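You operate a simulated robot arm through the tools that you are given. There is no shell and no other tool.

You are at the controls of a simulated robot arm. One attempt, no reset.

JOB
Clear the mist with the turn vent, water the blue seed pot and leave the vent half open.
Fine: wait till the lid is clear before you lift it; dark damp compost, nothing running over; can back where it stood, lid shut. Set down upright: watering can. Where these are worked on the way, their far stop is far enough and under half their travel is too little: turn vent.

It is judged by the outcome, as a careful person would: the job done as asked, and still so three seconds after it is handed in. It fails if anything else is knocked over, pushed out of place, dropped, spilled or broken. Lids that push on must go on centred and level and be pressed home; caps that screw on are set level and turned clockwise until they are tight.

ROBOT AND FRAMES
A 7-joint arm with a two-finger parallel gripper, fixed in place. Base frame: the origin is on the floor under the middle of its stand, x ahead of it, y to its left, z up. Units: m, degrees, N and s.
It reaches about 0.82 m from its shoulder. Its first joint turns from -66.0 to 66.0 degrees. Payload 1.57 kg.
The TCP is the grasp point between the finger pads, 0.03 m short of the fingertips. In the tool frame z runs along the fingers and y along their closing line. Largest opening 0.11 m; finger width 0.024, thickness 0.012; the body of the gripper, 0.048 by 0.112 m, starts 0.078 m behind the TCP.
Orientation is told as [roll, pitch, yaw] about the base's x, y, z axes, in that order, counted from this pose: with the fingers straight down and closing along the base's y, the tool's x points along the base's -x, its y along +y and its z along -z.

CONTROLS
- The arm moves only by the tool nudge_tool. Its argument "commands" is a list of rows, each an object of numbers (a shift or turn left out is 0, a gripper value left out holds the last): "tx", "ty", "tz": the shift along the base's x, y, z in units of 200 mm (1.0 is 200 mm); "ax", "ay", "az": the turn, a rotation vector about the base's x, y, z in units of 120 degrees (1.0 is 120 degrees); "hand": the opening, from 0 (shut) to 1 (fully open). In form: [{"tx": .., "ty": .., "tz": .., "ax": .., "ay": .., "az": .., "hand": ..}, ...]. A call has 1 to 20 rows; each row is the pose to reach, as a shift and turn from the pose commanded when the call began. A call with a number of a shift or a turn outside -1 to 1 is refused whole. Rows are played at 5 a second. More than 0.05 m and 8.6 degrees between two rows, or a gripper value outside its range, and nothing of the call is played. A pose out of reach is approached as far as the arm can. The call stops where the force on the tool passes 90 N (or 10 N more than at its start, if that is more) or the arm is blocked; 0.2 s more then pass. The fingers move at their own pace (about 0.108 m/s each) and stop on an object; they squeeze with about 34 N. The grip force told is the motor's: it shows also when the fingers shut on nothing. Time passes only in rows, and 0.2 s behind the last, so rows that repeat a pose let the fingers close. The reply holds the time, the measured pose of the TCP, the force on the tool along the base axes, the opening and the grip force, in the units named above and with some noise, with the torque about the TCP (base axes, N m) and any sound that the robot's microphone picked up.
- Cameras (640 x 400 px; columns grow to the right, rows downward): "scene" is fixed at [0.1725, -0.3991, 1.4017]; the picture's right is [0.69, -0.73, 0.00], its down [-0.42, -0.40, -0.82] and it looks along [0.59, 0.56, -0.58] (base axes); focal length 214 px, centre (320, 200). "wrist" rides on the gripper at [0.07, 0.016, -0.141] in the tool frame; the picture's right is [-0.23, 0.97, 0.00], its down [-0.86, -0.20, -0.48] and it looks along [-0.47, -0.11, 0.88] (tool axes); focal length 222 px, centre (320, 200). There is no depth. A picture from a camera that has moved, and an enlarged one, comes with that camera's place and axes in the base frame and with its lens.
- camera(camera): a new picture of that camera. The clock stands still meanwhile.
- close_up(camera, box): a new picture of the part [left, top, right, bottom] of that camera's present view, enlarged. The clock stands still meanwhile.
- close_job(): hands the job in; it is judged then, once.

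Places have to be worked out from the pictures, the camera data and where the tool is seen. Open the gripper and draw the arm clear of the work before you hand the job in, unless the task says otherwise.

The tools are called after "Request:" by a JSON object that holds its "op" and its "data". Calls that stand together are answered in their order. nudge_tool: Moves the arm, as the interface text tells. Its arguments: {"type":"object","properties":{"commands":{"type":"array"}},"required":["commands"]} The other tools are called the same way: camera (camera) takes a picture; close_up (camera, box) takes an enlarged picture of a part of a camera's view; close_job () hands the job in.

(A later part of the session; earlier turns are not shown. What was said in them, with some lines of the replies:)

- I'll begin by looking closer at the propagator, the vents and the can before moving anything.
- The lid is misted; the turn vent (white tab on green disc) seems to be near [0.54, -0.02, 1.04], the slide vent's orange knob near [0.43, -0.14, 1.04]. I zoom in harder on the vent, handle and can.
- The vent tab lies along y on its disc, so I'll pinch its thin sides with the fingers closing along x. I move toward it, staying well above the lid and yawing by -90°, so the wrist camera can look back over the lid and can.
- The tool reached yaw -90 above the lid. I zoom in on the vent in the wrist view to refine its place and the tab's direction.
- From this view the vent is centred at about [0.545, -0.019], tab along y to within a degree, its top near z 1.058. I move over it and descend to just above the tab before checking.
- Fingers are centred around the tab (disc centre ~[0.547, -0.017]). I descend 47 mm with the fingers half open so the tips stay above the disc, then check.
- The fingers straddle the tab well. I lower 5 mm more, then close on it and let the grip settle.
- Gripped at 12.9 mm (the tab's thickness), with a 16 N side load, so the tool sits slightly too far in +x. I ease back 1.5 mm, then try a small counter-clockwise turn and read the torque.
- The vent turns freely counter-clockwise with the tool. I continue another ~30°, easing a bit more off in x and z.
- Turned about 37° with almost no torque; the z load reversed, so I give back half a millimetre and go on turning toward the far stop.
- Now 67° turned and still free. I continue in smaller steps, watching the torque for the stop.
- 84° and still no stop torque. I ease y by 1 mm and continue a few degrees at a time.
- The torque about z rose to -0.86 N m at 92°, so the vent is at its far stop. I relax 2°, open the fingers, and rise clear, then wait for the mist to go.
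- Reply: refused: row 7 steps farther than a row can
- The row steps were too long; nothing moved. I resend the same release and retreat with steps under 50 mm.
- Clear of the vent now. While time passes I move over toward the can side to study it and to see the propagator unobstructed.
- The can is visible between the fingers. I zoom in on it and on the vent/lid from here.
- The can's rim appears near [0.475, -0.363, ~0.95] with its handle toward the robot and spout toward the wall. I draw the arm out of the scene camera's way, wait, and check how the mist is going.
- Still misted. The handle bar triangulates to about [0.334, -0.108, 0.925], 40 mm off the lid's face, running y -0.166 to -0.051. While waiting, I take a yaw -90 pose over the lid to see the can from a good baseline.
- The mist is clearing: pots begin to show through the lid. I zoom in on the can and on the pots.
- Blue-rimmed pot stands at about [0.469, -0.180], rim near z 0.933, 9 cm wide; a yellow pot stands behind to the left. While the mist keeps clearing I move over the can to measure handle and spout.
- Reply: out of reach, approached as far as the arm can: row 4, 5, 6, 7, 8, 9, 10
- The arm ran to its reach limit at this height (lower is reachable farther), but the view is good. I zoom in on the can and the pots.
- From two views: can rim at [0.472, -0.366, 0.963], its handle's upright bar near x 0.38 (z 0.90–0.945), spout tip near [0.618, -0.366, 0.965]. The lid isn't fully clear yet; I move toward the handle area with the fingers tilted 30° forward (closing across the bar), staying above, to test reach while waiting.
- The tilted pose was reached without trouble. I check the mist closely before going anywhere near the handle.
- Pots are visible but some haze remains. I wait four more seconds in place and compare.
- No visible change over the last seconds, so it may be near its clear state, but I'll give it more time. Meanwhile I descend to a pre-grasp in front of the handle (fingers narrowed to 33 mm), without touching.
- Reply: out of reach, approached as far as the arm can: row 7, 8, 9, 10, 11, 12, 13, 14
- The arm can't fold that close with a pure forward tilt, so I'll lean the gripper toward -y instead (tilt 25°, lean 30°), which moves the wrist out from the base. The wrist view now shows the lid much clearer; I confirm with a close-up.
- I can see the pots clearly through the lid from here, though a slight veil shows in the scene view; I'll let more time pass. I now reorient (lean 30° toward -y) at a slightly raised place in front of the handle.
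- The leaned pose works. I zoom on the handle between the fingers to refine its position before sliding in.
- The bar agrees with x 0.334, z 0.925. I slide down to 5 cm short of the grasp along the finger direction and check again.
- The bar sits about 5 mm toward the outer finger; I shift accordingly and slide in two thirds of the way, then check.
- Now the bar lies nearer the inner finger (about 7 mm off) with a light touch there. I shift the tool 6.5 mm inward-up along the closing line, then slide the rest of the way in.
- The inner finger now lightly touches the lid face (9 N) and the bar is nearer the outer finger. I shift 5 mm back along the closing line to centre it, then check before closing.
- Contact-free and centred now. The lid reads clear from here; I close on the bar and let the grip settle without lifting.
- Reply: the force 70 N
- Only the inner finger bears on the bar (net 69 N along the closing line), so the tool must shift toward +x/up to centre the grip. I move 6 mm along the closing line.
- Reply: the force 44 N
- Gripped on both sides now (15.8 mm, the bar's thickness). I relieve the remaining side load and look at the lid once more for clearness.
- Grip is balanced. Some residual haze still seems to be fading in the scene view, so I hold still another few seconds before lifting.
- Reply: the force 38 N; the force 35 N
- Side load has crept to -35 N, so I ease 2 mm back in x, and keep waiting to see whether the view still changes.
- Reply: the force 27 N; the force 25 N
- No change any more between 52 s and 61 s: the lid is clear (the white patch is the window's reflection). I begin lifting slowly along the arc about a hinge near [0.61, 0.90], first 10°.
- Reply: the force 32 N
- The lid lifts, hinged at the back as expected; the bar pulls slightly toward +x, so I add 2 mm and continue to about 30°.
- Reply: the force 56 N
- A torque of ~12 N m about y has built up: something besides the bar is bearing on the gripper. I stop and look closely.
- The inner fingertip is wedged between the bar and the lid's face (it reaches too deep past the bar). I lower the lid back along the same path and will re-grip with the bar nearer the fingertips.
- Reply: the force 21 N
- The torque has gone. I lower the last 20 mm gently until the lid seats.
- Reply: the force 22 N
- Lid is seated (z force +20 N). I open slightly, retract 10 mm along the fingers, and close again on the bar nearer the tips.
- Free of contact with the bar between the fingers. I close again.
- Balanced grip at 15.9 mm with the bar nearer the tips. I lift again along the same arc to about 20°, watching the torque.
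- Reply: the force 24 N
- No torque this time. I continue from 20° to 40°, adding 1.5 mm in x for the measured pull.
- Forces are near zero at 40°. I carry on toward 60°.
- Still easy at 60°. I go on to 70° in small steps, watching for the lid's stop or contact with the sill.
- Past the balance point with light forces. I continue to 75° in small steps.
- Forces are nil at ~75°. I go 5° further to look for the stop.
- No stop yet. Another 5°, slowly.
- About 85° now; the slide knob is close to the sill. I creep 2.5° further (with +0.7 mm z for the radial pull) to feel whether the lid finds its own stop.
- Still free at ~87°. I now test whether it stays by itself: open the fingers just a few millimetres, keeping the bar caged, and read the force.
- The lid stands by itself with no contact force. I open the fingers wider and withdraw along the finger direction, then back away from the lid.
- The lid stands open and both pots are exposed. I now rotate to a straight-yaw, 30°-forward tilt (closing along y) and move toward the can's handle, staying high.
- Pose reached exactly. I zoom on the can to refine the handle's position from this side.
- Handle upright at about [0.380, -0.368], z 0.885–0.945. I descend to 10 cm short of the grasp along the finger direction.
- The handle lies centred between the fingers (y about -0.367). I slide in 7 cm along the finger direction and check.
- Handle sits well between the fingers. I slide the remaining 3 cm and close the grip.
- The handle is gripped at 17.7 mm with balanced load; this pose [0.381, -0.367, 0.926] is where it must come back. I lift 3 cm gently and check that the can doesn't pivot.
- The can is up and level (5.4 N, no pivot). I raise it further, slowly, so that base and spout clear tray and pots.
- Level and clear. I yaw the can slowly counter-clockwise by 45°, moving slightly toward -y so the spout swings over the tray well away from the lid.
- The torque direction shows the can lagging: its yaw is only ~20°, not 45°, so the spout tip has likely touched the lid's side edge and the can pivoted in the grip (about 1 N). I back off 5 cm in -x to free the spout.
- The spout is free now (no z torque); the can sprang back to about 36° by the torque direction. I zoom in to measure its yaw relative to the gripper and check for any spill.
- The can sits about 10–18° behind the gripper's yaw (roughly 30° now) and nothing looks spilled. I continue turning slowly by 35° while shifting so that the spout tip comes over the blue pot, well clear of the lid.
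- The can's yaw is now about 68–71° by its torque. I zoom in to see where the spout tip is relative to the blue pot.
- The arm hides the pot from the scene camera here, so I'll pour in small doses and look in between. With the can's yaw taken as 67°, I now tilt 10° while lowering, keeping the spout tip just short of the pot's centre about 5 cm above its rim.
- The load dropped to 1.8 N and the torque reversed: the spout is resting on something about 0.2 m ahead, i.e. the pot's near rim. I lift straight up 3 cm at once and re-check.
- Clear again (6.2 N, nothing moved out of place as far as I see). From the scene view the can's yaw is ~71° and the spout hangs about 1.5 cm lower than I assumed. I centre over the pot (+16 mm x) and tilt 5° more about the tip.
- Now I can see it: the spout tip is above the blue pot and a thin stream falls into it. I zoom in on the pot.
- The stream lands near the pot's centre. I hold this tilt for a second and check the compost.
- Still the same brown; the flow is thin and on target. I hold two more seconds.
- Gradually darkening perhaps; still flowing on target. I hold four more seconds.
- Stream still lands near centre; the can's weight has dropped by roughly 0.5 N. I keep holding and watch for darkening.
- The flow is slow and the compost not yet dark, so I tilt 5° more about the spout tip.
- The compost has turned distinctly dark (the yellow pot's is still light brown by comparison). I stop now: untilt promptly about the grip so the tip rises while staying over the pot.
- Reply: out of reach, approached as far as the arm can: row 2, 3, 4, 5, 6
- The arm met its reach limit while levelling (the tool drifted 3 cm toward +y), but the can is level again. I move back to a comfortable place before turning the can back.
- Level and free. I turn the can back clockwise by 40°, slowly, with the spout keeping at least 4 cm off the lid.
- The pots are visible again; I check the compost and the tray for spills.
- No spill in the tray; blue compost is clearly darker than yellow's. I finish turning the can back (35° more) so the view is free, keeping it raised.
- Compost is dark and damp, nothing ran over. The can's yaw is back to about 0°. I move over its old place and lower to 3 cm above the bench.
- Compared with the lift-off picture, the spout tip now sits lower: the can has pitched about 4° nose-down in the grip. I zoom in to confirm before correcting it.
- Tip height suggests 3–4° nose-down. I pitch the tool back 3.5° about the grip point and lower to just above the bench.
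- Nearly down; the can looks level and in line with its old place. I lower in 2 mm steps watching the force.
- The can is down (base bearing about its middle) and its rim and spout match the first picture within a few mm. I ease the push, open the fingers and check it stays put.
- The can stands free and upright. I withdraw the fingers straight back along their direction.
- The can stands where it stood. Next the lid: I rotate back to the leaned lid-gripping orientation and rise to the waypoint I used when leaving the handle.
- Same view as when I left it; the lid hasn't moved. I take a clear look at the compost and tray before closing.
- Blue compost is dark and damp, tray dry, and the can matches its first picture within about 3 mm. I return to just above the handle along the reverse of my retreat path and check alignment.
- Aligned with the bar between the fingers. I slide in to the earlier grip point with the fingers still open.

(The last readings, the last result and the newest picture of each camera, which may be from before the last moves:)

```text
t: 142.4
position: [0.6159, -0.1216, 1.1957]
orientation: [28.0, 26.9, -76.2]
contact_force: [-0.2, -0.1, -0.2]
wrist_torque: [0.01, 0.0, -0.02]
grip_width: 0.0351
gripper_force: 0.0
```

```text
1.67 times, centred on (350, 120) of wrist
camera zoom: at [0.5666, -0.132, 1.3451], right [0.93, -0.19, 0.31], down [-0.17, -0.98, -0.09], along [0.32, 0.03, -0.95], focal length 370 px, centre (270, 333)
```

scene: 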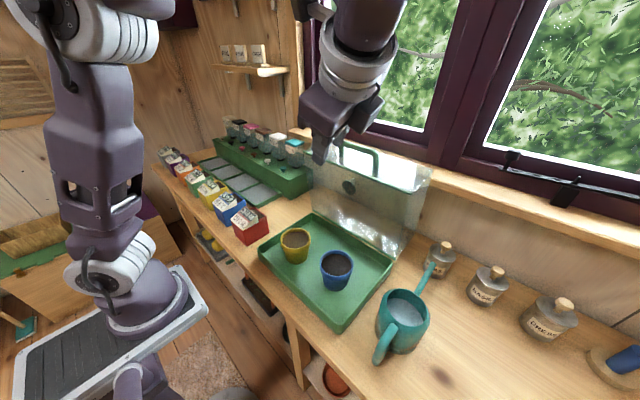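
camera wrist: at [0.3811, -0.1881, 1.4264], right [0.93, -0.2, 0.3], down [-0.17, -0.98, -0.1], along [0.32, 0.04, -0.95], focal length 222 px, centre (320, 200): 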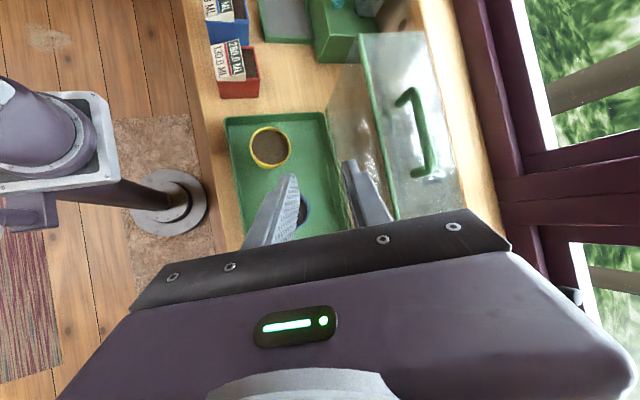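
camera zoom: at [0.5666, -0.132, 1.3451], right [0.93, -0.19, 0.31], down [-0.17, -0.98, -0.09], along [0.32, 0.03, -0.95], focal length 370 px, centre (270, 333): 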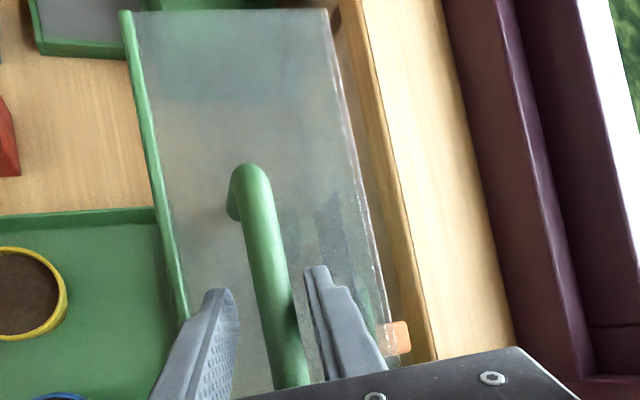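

In position, bar centred. I close on it.

Request:
{"op": "nudge_tool", "data": {"commands": [{"hand": 0.15}, {"hand": 0.0}, {"hand": 0.0}, {"hand": 0.0}]}}

Request:
{"op": "close_up", "data": {"camera": "wrist", "box": [220, 0, 480, 240]}}

```text
t: 143.4
position: [0.6154, -0.1224, 1.1964]
orientation: [28.0, 26.8, -76.2]
contact_force: [1.7, -0.3, 11.6]
wrist_torque: [-0.33, -0.06, 0.01]
grip_width: 0.0158
gripper_force: 31.5
```

```text
1.67 times, centred on (350, 120) of wrist
camera zoom: at [0.5663, -0.132, 1.3458], right [0.93, -0.19, 0.31], down [-0.17, -0.98, -0.09], along [0.32, 0.03, -0.95], focal length 370 px, centre (270, 333)
```

zoom: 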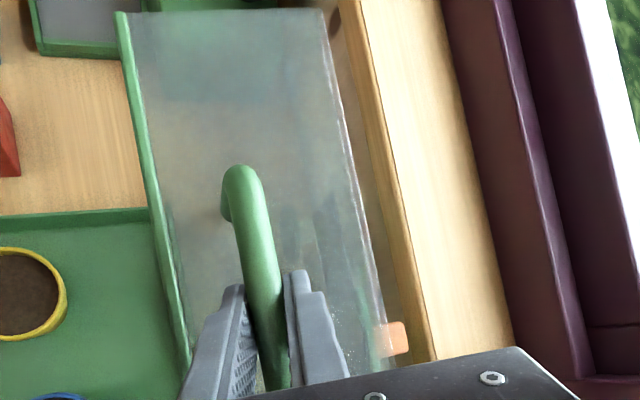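

Gripped at 15.8 mm with light load. I lower the lid along the reverse arc, first to about 55°.

Request:
{"op": "nudge_tool", "data": {"commands": [{"tx": -0.04, "tz": 0.002}, {"tx": -0.097, "tz": 0.003}, {"tx": -0.194, "tz": -0.0035}, {"tx": -0.29, "tz": -0.017}, {"tx": -0.385, "tz": -0.0375}, {"tx": -0.478, "tz": -0.064}, {"tx": -0.569, "tz": -0.097}, {"tx": -0.658, "tz": -0.1365}, {"tx": -0.7435, "tz": -0.182}]}}

Request:
{"op": "camera", "data": {"camera": "scene"}}

Request:
{"op": "close_up", "data": {"camera": "wrist", "box": [220, 0, 480, 240]}}

```text
t: 145.4
position: [0.4686, -0.1205, 1.1593]
orientation: [28.0, 26.8, -76.4]
contact_force: [3.7, -14.8, -1.8]
wrist_torque: [0.08, -0.15, -0.49]
grip_width: 0.0159
gripper_force: 32.0
```

```text
taken
```

scene: 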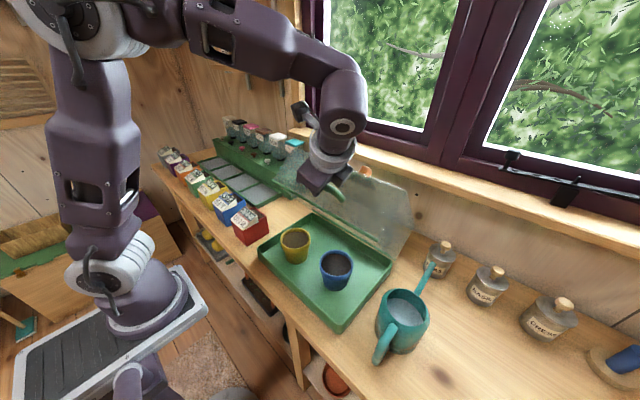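

```text
1.67 times, centred on (350, 120) of wrist
camera zoom: at [0.4195, -0.1308, 1.3077], right [0.93, -0.2, 0.31], down [-0.17, -0.98, -0.09], along [0.32, 0.03, -0.95], focal length 370 px, centre (270, 333)
```

zoom: 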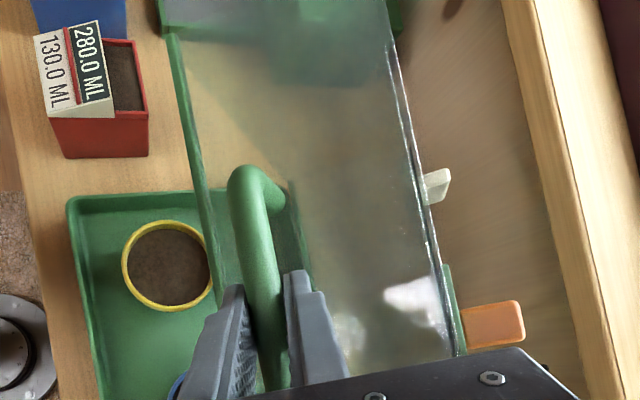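

Going smoothly. I continue down to about 27°.

Request:
{"op": "nudge_tool", "data": {"commands": [{"tx": -0.0825, "tz": -0.0515, "ty": -0.004}, {"tx": -0.161, "tz": -0.1085, "ty": -0.005}, {"tx": -0.235, "tz": -0.171, "ty": -0.005}, {"tx": -0.305, "tz": -0.2385, "ty": -0.005}, {"tx": -0.37, "tz": -0.3105, "ty": -0.005}, {"tx": -0.4295, "tz": -0.387, "ty": -0.005}, {"tx": -0.484, "tz": -0.4675, "ty": -0.005}]}}

Request:
{"op": "close_up", "data": {"camera": "wrist", "box": [220, 0, 480, 240]}}

Request:
{"op": "camera", "data": {"camera": "scene"}}

```text
t: 147.0
position: [0.3717, -0.1205, 1.0644]
orientation: [28.0, 27.2, -76.0]
contact_force: [-5.4, 6.4, 5.2]
wrist_torque: [0.98, -0.11, -0.32]
grip_width: 0.016
gripper_force: 31.4
```

```text
1.67 times, centred on (350, 120) of wrist
camera zoom: at [0.322, -0.1308, 1.2141], right [0.93, -0.19, 0.3], down [-0.17, -0.98, -0.1], along [0.32, 0.04, -0.95], focal length 370 px, centre (270, 333)
```

zoom: 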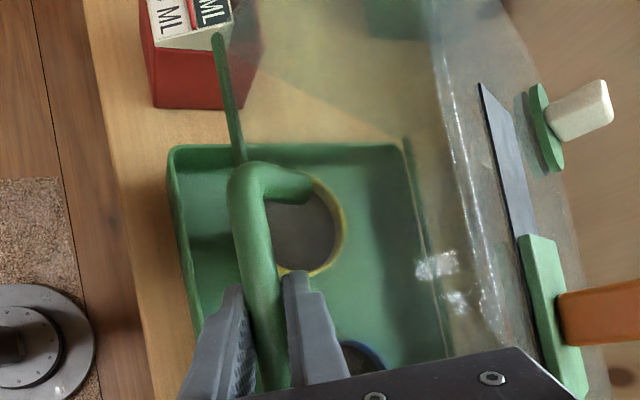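

```text
taken
```

scene: 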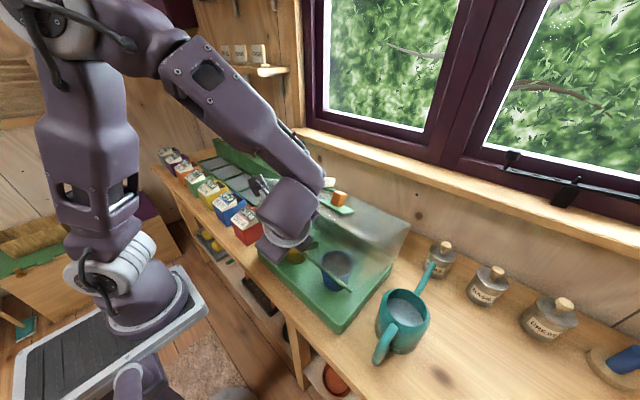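

Down to ~27° with light forces. I continue to about 4°, slowing.

Request:
{"op": "nudge_tool", "data": {"commands": [{"tx": -0.025, "tz": -0.042}, {"tx": -0.0485, "tz": -0.084}, {"tx": -0.071, "tz": -0.1275}, {"tx": -0.091, "tz": -0.171}, {"tx": -0.11, "tz": -0.216}, {"tx": -0.127, "tz": -0.261}, {"tx": -0.143, "tz": -0.307}, {"tx": -0.157, "tz": -0.3535}, {"tx": -0.169, "tz": -0.4}, {"tx": -0.1805, "tz": -0.4475}, {"tx": -0.188, "tz": -0.485}, {"tx": -0.194, "tz": -0.519}]}}

Request:
{"op": "close_up", "data": {"camera": "scene", "box": [230, 170, 430, 340]}}

```text
t: 149.6
position: [0.3324, -0.1215, 0.9628]
orientation: [28.0, 26.8, -76.2]
contact_force: [-33.9, 3.0, 6.0]
wrist_torque: [0.31, -0.16, -0.82]
grip_width: 0.016
gripper_force: 31.5
```

```text
2.35 times, centred on (330, 255) of scene
camera zoom: at [0.1715, -0.399, 1.4018], right [0.69, -0.73, 0.0], down [-0.42, -0.4, -0.82], along [0.59, 0.56, -0.58], focal length 505 px, centre (296, 71)
```

zoom: 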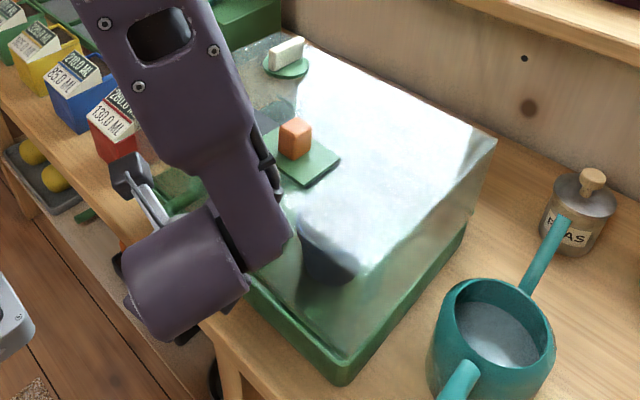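

Almost closed; x load -34 N, so I ease 2 mm in -x and lower the last 20 mm gently.

Request:
{"op": "nudge_tool", "data": {"commands": [{"tx": -0.01, "tz": -0.01}, {"tx": -0.014, "tz": -0.035}, {"tx": -0.017, "tz": -0.06}, {"tx": -0.019, "tz": -0.08}, {"tx": -0.02, "tz": -0.095}, {"tx": -0.02, "tz": -0.105}, {"tx": -0.02, "tz": -0.105}]}}

Request:
{"op": "close_up", "data": {"camera": "scene", "box": [230, 170, 430, 340]}}

Request:
{"op": "camera", "data": {"camera": "wrist"}}

```text
t: 151.2
position: [0.3292, -0.1219, 0.941]
orientation: [28.1, 26.9, -76.4]
contact_force: [-26.3, -4.7, 1.7]
wrist_torque: [0.08, -0.15, -0.92]
grip_width: 0.0158
gripper_force: 31.2
```

```text
2.35 times, centred on (330, 255) of scene
camera zoom: at [0.1718, -0.3992, 1.4017], right [0.69, -0.73, 0.0], down [-0.42, -0.4, -0.82], along [0.59, 0.56, -0.58], focal length 505 px, centre (296, 71)
```

zoom: 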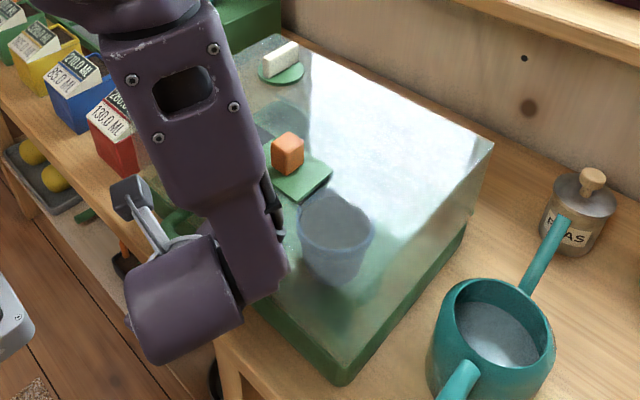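

```text
taken
camera wrist: at [0.2792, -0.1324, 1.0905], right [0.93, -0.2, 0.3], down [-0.17, -0.98, -0.09], along [0.32, 0.03, -0.95], focal length 222 px, centre (320, 200)
```

wrist: 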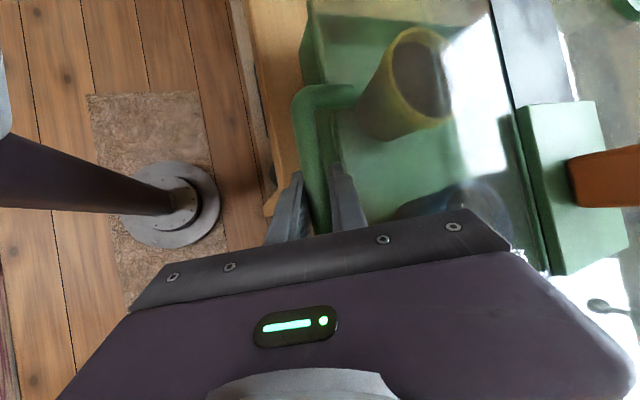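

At closing height but little upward force yet; I press 2 mm further to make sure the lid is seated, easing the x load.

Request:
{"op": "nudge_tool", "data": {"commands": [{"tx": -0.004, "tz": -0.004}, {"tx": -0.006, "tz": -0.008}, {"tx": -0.006, "tz": -0.01}, {"tx": -0.006, "tz": -0.01}]}}

Request:
{"op": "close_up", "data": {"camera": "scene", "box": [290, 200, 410, 340]}}

```text
t: 152.2
position: [0.3291, -0.1211, 0.9398]
orientation: [28.2, 27.1, -76.3]
contact_force: [-5.4, -9.8, 21.5]
wrist_torque: [0.28, 0.03, -0.77]
grip_width: 0.0161
gripper_force: 31.2
```

```text
2.86 times, centred on (350, 270) of scene
camera zoom: at [0.1722, -0.3993, 1.4017], right [0.69, -0.73, 0.0], down [-0.42, -0.4, -0.82], along [0.59, 0.56, -0.58], focal length 613 px, centre (234, 0)
```

zoom: 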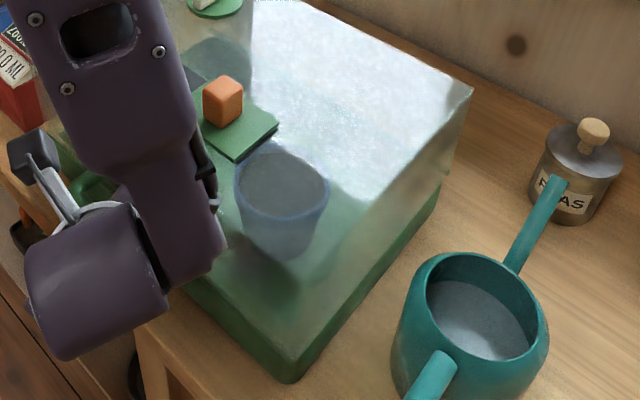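

Seated (21 N upward reaction). I ease the push, open the fingers slightly, and withdraw along the finger direction.

Request:
{"op": "nudge_tool", "data": {"commands": [{"tz": 0.008, "hand": 0.15}, {"tz": 0.008, "hand": 0.24}, {"tz": 0.008, "hand": 0.26}, {"tx": -0.02, "ty": -0.0275, "tz": 0.05, "hand": 0.26}, {"tx": -0.055, "ty": -0.075, "tz": 0.125, "hand": 0.26}, {"tx": -0.11, "ty": -0.15, "tz": 0.243, "hand": 0.26}, {"tx": -0.146, "ty": -0.2, "tz": 0.36, "hand": 0.26}, {"tx": -0.146, "ty": -0.2, "tz": 0.56, "hand": 0.26}, {"tx": -0.1, "ty": -0.2, "tz": 0.78, "hand": 0.26}, {"tx": -0.05, "ty": -0.15, "tz": 1.0, "hand": 0.26}]}}

Request:
{"op": "camera", "data": {"camera": "scene"}}

Request:
{"op": "camera", "data": {"camera": "wrist"}}

```text
t: 154.4
position: [0.3185, -0.1513, 1.1411]
orientation: [28.0, 26.9, -76.3]
contact_force: [0.0, -0.6, 0.0]
wrist_torque: [0.03, 0.0, -0.02]
grip_width: 0.0289
gripper_force: 0.1
```

```text
taken
```

scene: 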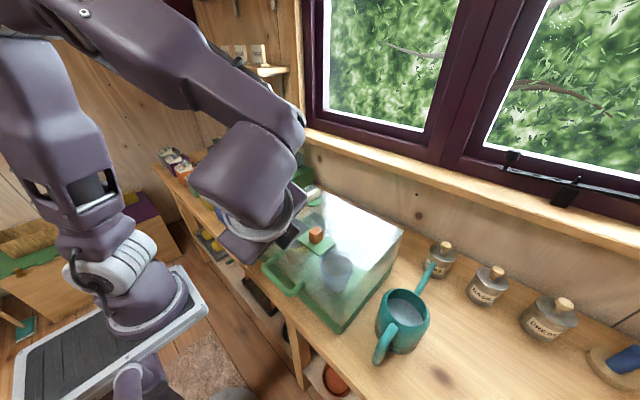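

```text
taken
camera wrist: at [0.2684, -0.1616, 1.2895], right [0.93, -0.19, 0.3], down [-0.17, -0.98, -0.09], along [0.32, 0.03, -0.95], focal length 222 px, centre (320, 200)
```

wrist: 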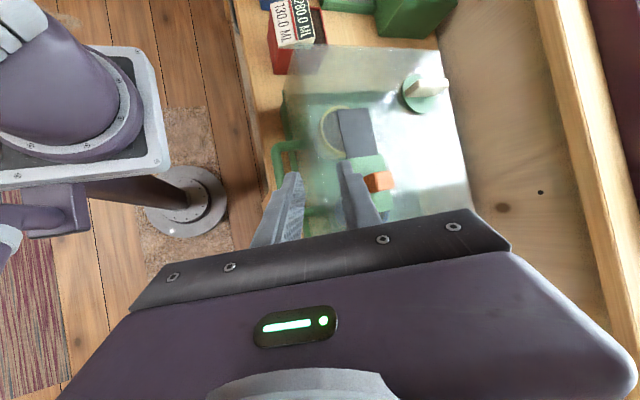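

Lid is shut. I rotate the tool to straight down, yaw 0, and move toward the vent staying above the lid.

Request:
{"op": "nudge_tool", "data": {"commands": [{"tx": 0.0, "ty": 0.02, "tz": 0.1, "ax": -0.0289, "ay": -0.0027, "az": 0.0554, "hand": 0.4}, {"tx": 0.02, "ty": 0.05, "tz": 0.2, "ax": -0.0577, "ay": -0.0055, "az": 0.1109, "hand": 0.4}, {"tx": 0.06, "ty": 0.09, "tz": 0.3, "ax": -0.0866, "ay": -0.0082, "az": 0.1663, "hand": 0.4}, {"tx": 0.11, "ty": 0.13, "tz": 0.4, "ax": -0.1155, "ay": -0.0109, "az": 0.2218, "hand": 0.4}, {"tx": 0.17, "ty": 0.17, "tz": 0.48, "ax": -0.1443, "ay": -0.0137, "az": 0.2772, "hand": 0.4}, {"tx": 0.23, "ty": 0.21, "tz": 0.53, "ax": -0.1732, "ay": -0.0164, "az": 0.3327, "hand": 0.4}, {"tx": 0.3, "ty": 0.26, "tz": 0.55, "ax": -0.2021, "ay": -0.0191, "az": 0.3881, "hand": 0.4}, {"tx": 0.37, "ty": 0.31, "tz": 0.55, "ax": -0.2309, "ay": -0.0219, "az": 0.4435, "hand": 0.4}, {"tx": 0.44, "ty": 0.36, "tz": 0.55, "ax": -0.2598, "ay": -0.0246, "az": 0.499, "hand": 0.4}, {"tx": 0.51, "ty": 0.4, "tz": 0.55, "ax": -0.2887, "ay": -0.0273, "az": 0.5544, "hand": 0.4}, {"tx": 0.58, "ty": 0.45, "tz": 0.55, "ax": -0.3175, "ay": -0.0301, "az": 0.6099, "hand": 0.4}, {"tx": 0.65, "ty": 0.5, "tz": 0.55, "ax": -0.3464, "ay": -0.0328, "az": 0.6653, "hand": 0.4}, {"tx": 0.65, "ty": 0.5, "tz": 0.55, "ax": -0.3464, "ay": -0.0328, "az": 0.6653, "hand": 0.4}]}}

Request:
{"op": "camera", "data": {"camera": "wrist"}}

Request:
{"op": "camera", "data": {"camera": "scene"}}

```text
t: 157.2
position: [0.4481, -0.0514, 1.2493]
orientation: [-0.2, -0.1, 0.1]
contact_force: [0.3, 0.2, 0.2]
wrist_torque: [0.01, 0.01, -0.02]
grip_width: 0.0438
gripper_force: 0.1
```

```text
taken
camera wrist: at [0.3799, -0.034, 1.3895], right [0.23, 0.97, -0.01], down [0.85, -0.2, 0.48], along [0.47, -0.11, -0.88], focal length 222 px, centre (320, 200)
```

wrist: 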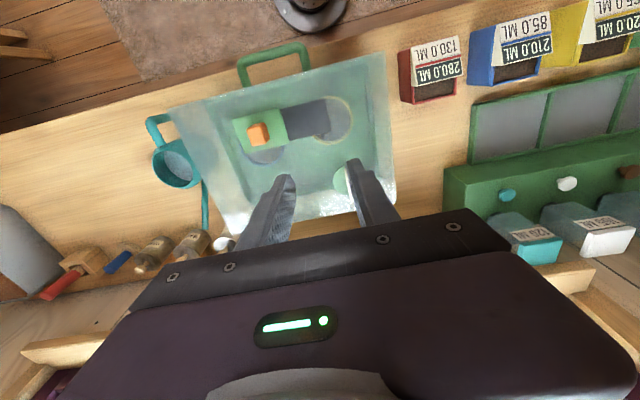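

```text
taken
```

scene: 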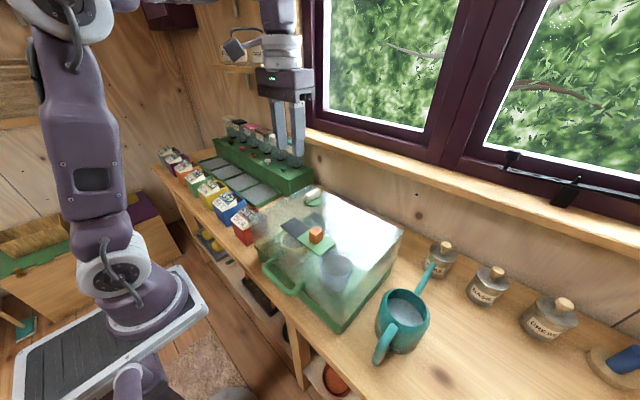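

I move above the vent at the place where I released it, and stop 5 cm above the tab to check alignment.

Request:
{"op": "nudge_tool", "data": {"commands": [{"tx": 0.12, "ty": 0.04, "tz": -0.1}, {"tx": 0.24, "ty": 0.08, "tz": -0.2}, {"tx": 0.36, "ty": 0.12, "tz": -0.32}, {"tx": 0.487, "ty": 0.161, "tz": -0.45}, {"tx": 0.487, "ty": 0.161, "tz": -0.6}, {"tx": 0.487, "ty": 0.161, "tz": -0.6}]}}

Request:
{"op": "close_up", "data": {"camera": "wrist", "box": [240, 90, 400, 240]}}

Request:
{"op": "close_up", "data": {"camera": "scene", "box": [270, 140, 360, 230]}}

```text
t: 158.6
position: [0.5449, -0.0194, 1.1287]
orientation: [-0.4, -0.2, 0.1]
contact_force: [0.2, 0.4, 0.0]
wrist_torque: [0.01, 0.0, -0.02]
grip_width: 0.044
gripper_force: 0.1
```

```text
2.67 times, centred on (320, 165) of wrist
camera zoom: at [0.4755, -0.0032, 1.2698], right [0.23, 0.97, 0.0], down [0.85, -0.2, 0.48], along [0.47, -0.11, -0.88], focal length 592 px, centre (320, 293)
```

zoom: 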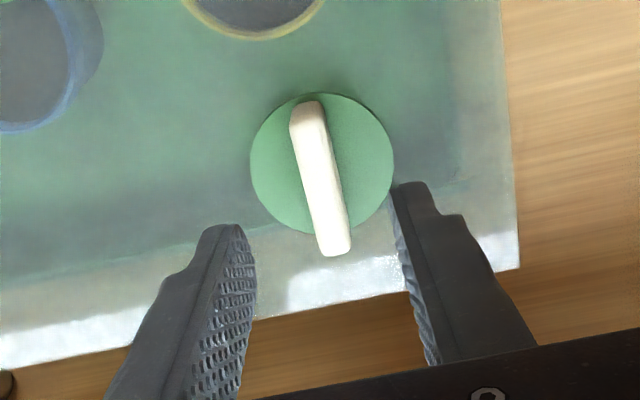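

```text
4.44 times, centred on (315, 185) of scene
camera zoom: at [0.1725, -0.3991, 1.4017], right [0.69, -0.73, 0.0], down [-0.42, -0.4, -0.82], along [0.59, 0.56, -0.58], focal length 953 px, centre (342, 267)
```

zoom: 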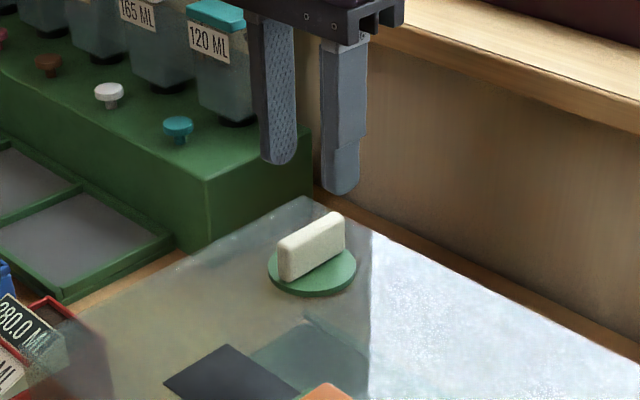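

The tab lies along x as left. I descend around it and close.

Request:
{"op": "nudge_tool", "data": {"commands": [{"tx": -0.005, "tz": -0.09}, {"tx": -0.007, "tz": -0.18}, {"tx": -0.007, "tz": -0.25}, {"tx": -0.007, "tz": -0.278}, {"tx": -0.007, "tz": -0.278, "hand": 0.2}, {"tx": -0.007, "tz": -0.278, "hand": 0.0}, {"tx": -0.007, "tz": -0.278, "hand": 0.0}, {"tx": -0.007, "tz": -0.278, "hand": 0.0}]}}

Request:
{"op": "close_up", "data": {"camera": "scene", "box": [280, 155, 350, 225]}}

```text
t: 160.4
position: [0.5448, -0.0197, 1.0743]
orientation: [-0.3, -0.1, 0.1]
contact_force: [0.4, -8.0, -4.1]
wrist_torque: [0.05, -0.22, -0.02]
grip_width: 0.0129
gripper_force: 29.4
```

```text
5.71 times, centred on (315, 190) of scene
camera zoom: at [0.1726, -0.3993, 1.4016], right [0.69, -0.73, 0.0], down [-0.42, -0.4, -0.82], along [0.59, 0.56, -0.58], focal length 1226 px, centre (349, 257)
```

zoom: 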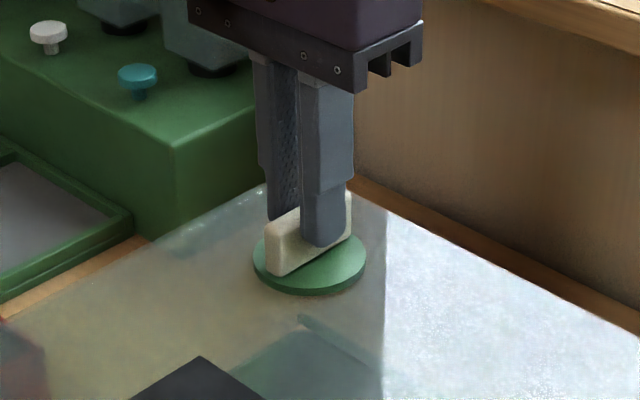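

Gripped. I turn it clockwise to half travel: first 25°.

Request:
{"op": "nudge_tool", "data": {"commands": [{"az": -0.05, "ty": -0.002}, {"az": -0.1, "ty": -0.003}, {"az": -0.15, "ty": -0.003}, {"az": -0.208, "ty": -0.003}, {"az": -0.208, "ty": -0.003}]}}

Request:
{"op": "close_up", "data": {"camera": "scene", "box": [280, 155, 350, 225]}}

```text
t: 161.6
position: [0.5432, -0.0197, 1.0741]
orientation: [-0.2, 0.0, -25.0]
contact_force: [-7.1, 2.6, 7.7]
wrist_torque: [0.24, 0.21, 0.0]
grip_width: 0.0126
gripper_force: 29.4
```

```text
5.71 times, centred on (315, 190) of scene
camera zoom: at [0.1722, -0.399, 1.4017], right [0.69, -0.73, 0.0], down [-0.42, -0.4, -0.82], along [0.59, 0.56, -0.58], focal length 1226 px, centre (349, 257)
```

zoom: 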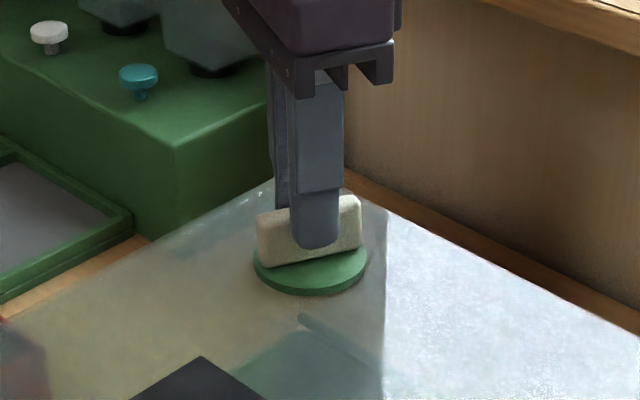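

It turns with the tool. I complete the remaining 20° to reach 45°.

Request:
{"op": "nudge_tool", "data": {"commands": [{"az": -0.05, "tx": -0.003}, {"az": -0.1, "tx": -0.004}, {"az": -0.15, "tx": -0.004}, {"az": -0.1667, "tx": -0.004}, {"az": -0.1667, "tx": -0.004}, {"az": -0.1667, "tx": -0.004}]}}

Request:
{"op": "close_up", "data": {"camera": "scene", "box": [280, 155, 350, 225]}}

```text
t: 163.0
position: [0.545, -0.0177, 1.0748]
orientation: [-0.1, -0.2, -45.0]
contact_force: [5.0, 14.6, 23.2]
wrist_torque: [0.37, -0.23, 0.02]
grip_width: 0.0127
gripper_force: 30.2
```

```text
5.71 times, centred on (315, 190) of scene
camera zoom: at [0.1723, -0.3986, 1.4018], right [0.69, -0.73, 0.0], down [-0.42, -0.4, -0.82], along [0.59, 0.56, -0.58], focal length 1226 px, centre (349, 257)
```

zoom: 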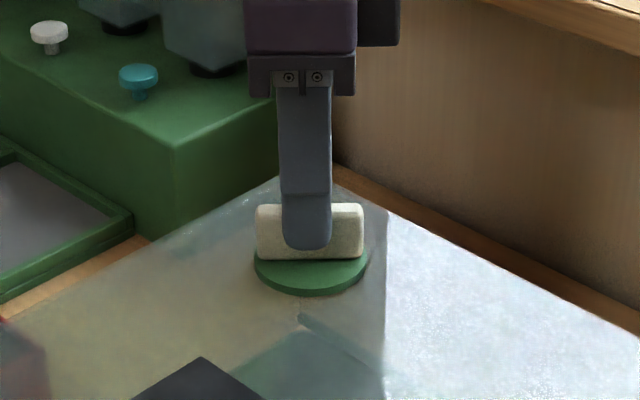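

The tab stands at 45°, half its travel. I open the fingers, rise straight up, and check it.

Request:
{"op": "nudge_tool", "data": {"commands": [{"hand": 0.2}, {"hand": 0.35}, {"hand": 0.4}, {"hand": 0.4, "tz": 0.1}, {"hand": 0.4, "tz": 0.25}, {"hand": 0.4, "tz": 0.45}, {"hand": 0.4, "tz": 0.65}]}}

Request:
{"op": "close_up", "data": {"camera": "wrist", "box": [240, 60, 420, 240]}}

Request:
{"op": "close_up", "data": {"camera": "scene", "box": [280, 155, 350, 225]}}

```text
t: 164.6
position: [0.5432, -0.0204, 1.2034]
orientation: [-0.3, 0.0, -44.9]
contact_force: [0.1, -0.4, -0.1]
wrist_torque: [0.03, 0.0, 0.02]
grip_width: 0.044
gripper_force: 0.1
```

```text
2.22 times, centred on (330, 150) of wrist
camera zoom: at [0.5072, 0.0413, 1.343], right [0.85, 0.53, 0.0], down [0.47, -0.74, 0.48], along [0.25, -0.41, -0.88], focal length 494 px, centre (298, 311)
```

zoom: 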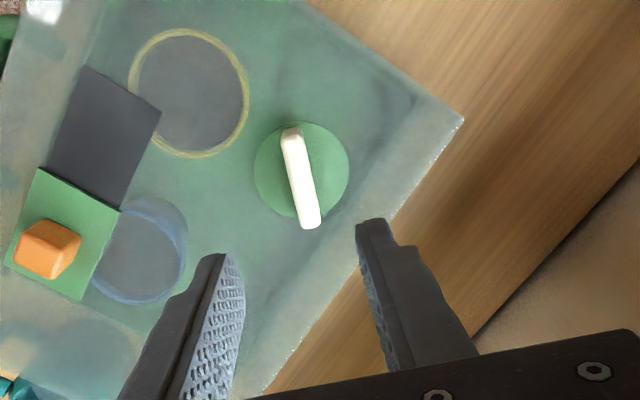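

```text
5.71 times, centred on (315, 190) of scene
camera zoom: at [0.1725, -0.3991, 1.4017], right [0.69, -0.73, 0.0], down [-0.42, -0.4, -0.82], along [0.59, 0.56, -0.58], focal length 1226 px, centre (349, 257)
```

zoom: 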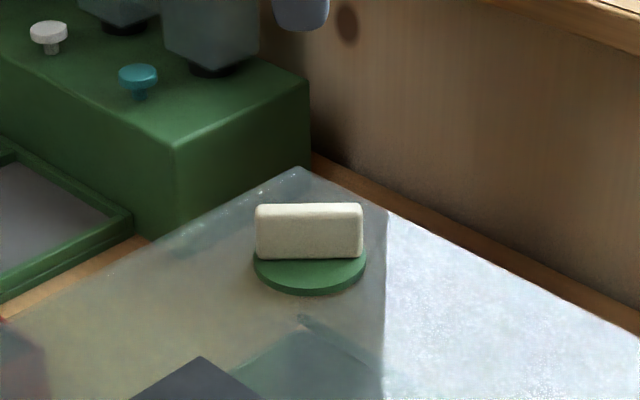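

Vent half open. I draw the arm back clear of the work, gripper open.

Request:
{"op": "nudge_tool", "data": {"commands": [{"tx": -0.1, "tz": 0.05, "az": 0.04, "hand": 0.6}, {"tx": -0.2, "tz": 0.12, "az": 0.08, "hand": 0.8}, {"tx": -0.32, "tz": 0.2, "az": 0.12, "hand": 1.0}, {"tx": -0.44, "tz": 0.28, "az": 0.16, "hand": 1.0}, {"tx": -0.56, "tz": 0.36, "az": 0.2, "hand": 1.0}, {"tx": -0.68, "tz": 0.44, "az": 0.25, "hand": 1.0}, {"tx": -0.8, "tz": 0.52, "az": 0.29, "hand": 1.0}, {"tx": -0.9, "tz": 0.6, "az": 0.33, "hand": 1.0}, {"tx": -0.99, "tz": 0.68, "az": 0.375, "hand": 1.0}, {"tx": -0.99, "tz": 0.68, "az": 0.375, "hand": 1.0}]}}

Request:
{"op": "camera", "data": {"camera": "scene"}}

Request:
{"op": "camera", "data": {"camera": "wrist"}}

Request:
{"op": "close_up", "data": {"camera": "scene", "box": [230, 170, 430, 340]}}

Request:
{"op": "close_up", "data": {"camera": "scene", "box": [350, 250, 450, 370]}}

```text
t: 166.8
position: [0.3461, -0.0201, 1.3401]
orientation: [-0.2, -0.2, 0.0]
contact_force: [0.5, -0.6, 0.2]
wrist_torque: [0.0, 0.01, 0.02]
grip_width: 0.11
gripper_force: 0.1
```

```text
taken
```

scene: 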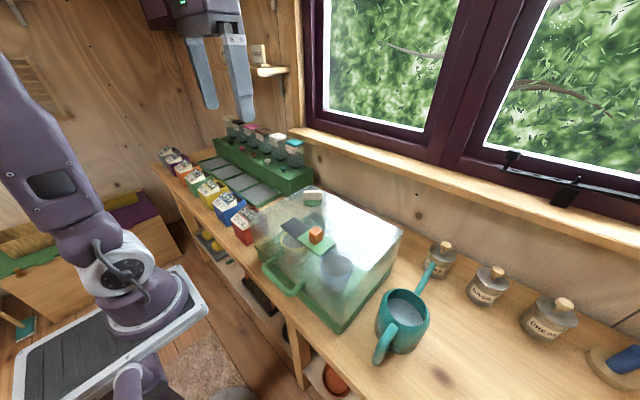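

```text
taken
camera wrist: at [0.2776, -0.0038, 1.4801], right [0.23, 0.97, 0.0], down [0.85, -0.2, 0.48], along [0.47, -0.11, -0.88], focal length 222 px, centre (320, 200)
```

wrist: 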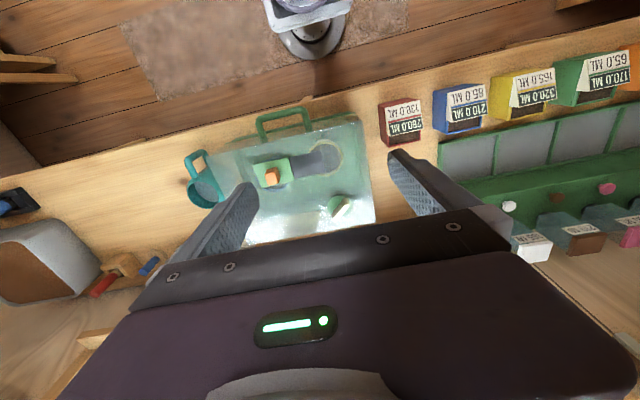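

```text
2.35 times, centred on (330, 255) of scene
camera zoom: at [0.1725, -0.3991, 1.4017], right [0.69, -0.73, 0.0], down [-0.42, -0.4, -0.82], along [0.59, 0.56, -0.58], focal length 505 px, centre (296, 71)
```

zoom: 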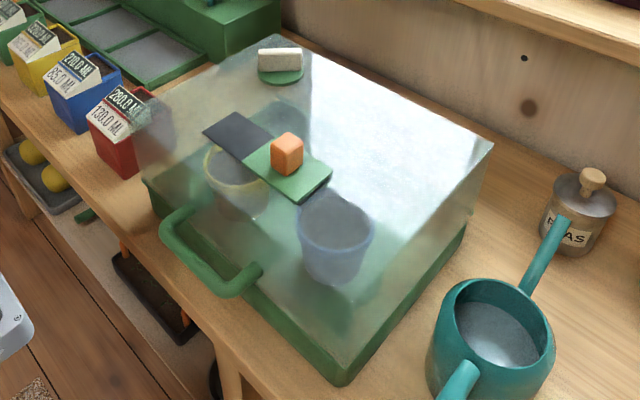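

```text
3.33 times, centred on (400, 310) of scene
camera zoom: at [0.1725, -0.3991, 1.4017], right [0.69, -0.73, 0.0], down [-0.42, -0.4, -0.82], along [0.59, 0.56, -0.58], focal length 715 px, centre (53, -167)
```

zoom: 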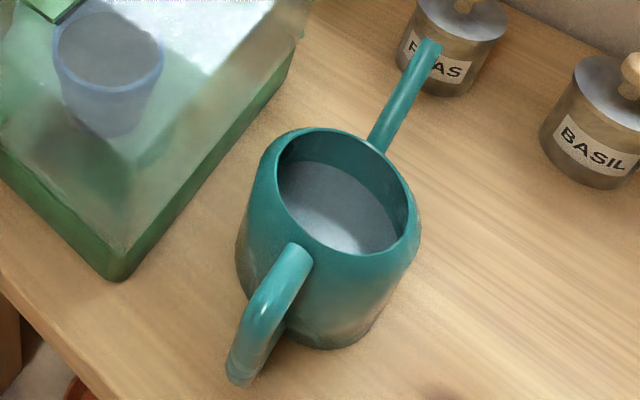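

Everything matches the first picture: the lid is shut and seated, the can is upright in its old place, and the slide vent is untouched. The turn vent stands at half and the arm is clear with the gripper open. I hand the job in.

Request:
{"op": "close_job", "data": {}}

```text
The job is handed in.
```

The job is handed in: the mist is cleared, the blue seed pot is watered, and the turn vent is left half open.

- **Vent and mist:** I turned the vent to its far stop and waited about 50 seconds. I lifted the lid only once the view through it had stopped changing.
- **Watering:** The blue pot's compost went clearly darker than the yellow pot's. Nothing ran over and the tray stayed dry.
- **Can:** It is upright where it stood, within about 3 mm.
- **Lid:** It is shut and seated, and the vent tab stands at 45° of its 90° travel.

There were three small mishaps on the way:
- On my first try at the lid a fingertip wedged against its face, so I lowered it and took a new grip.
- The spout touched the side of the open lid lightly while I was turning the can.
- The spout also rested on the blue pot's rim for a moment before pouring.

In the last pictures nothing looks moved, spilled or damaged.
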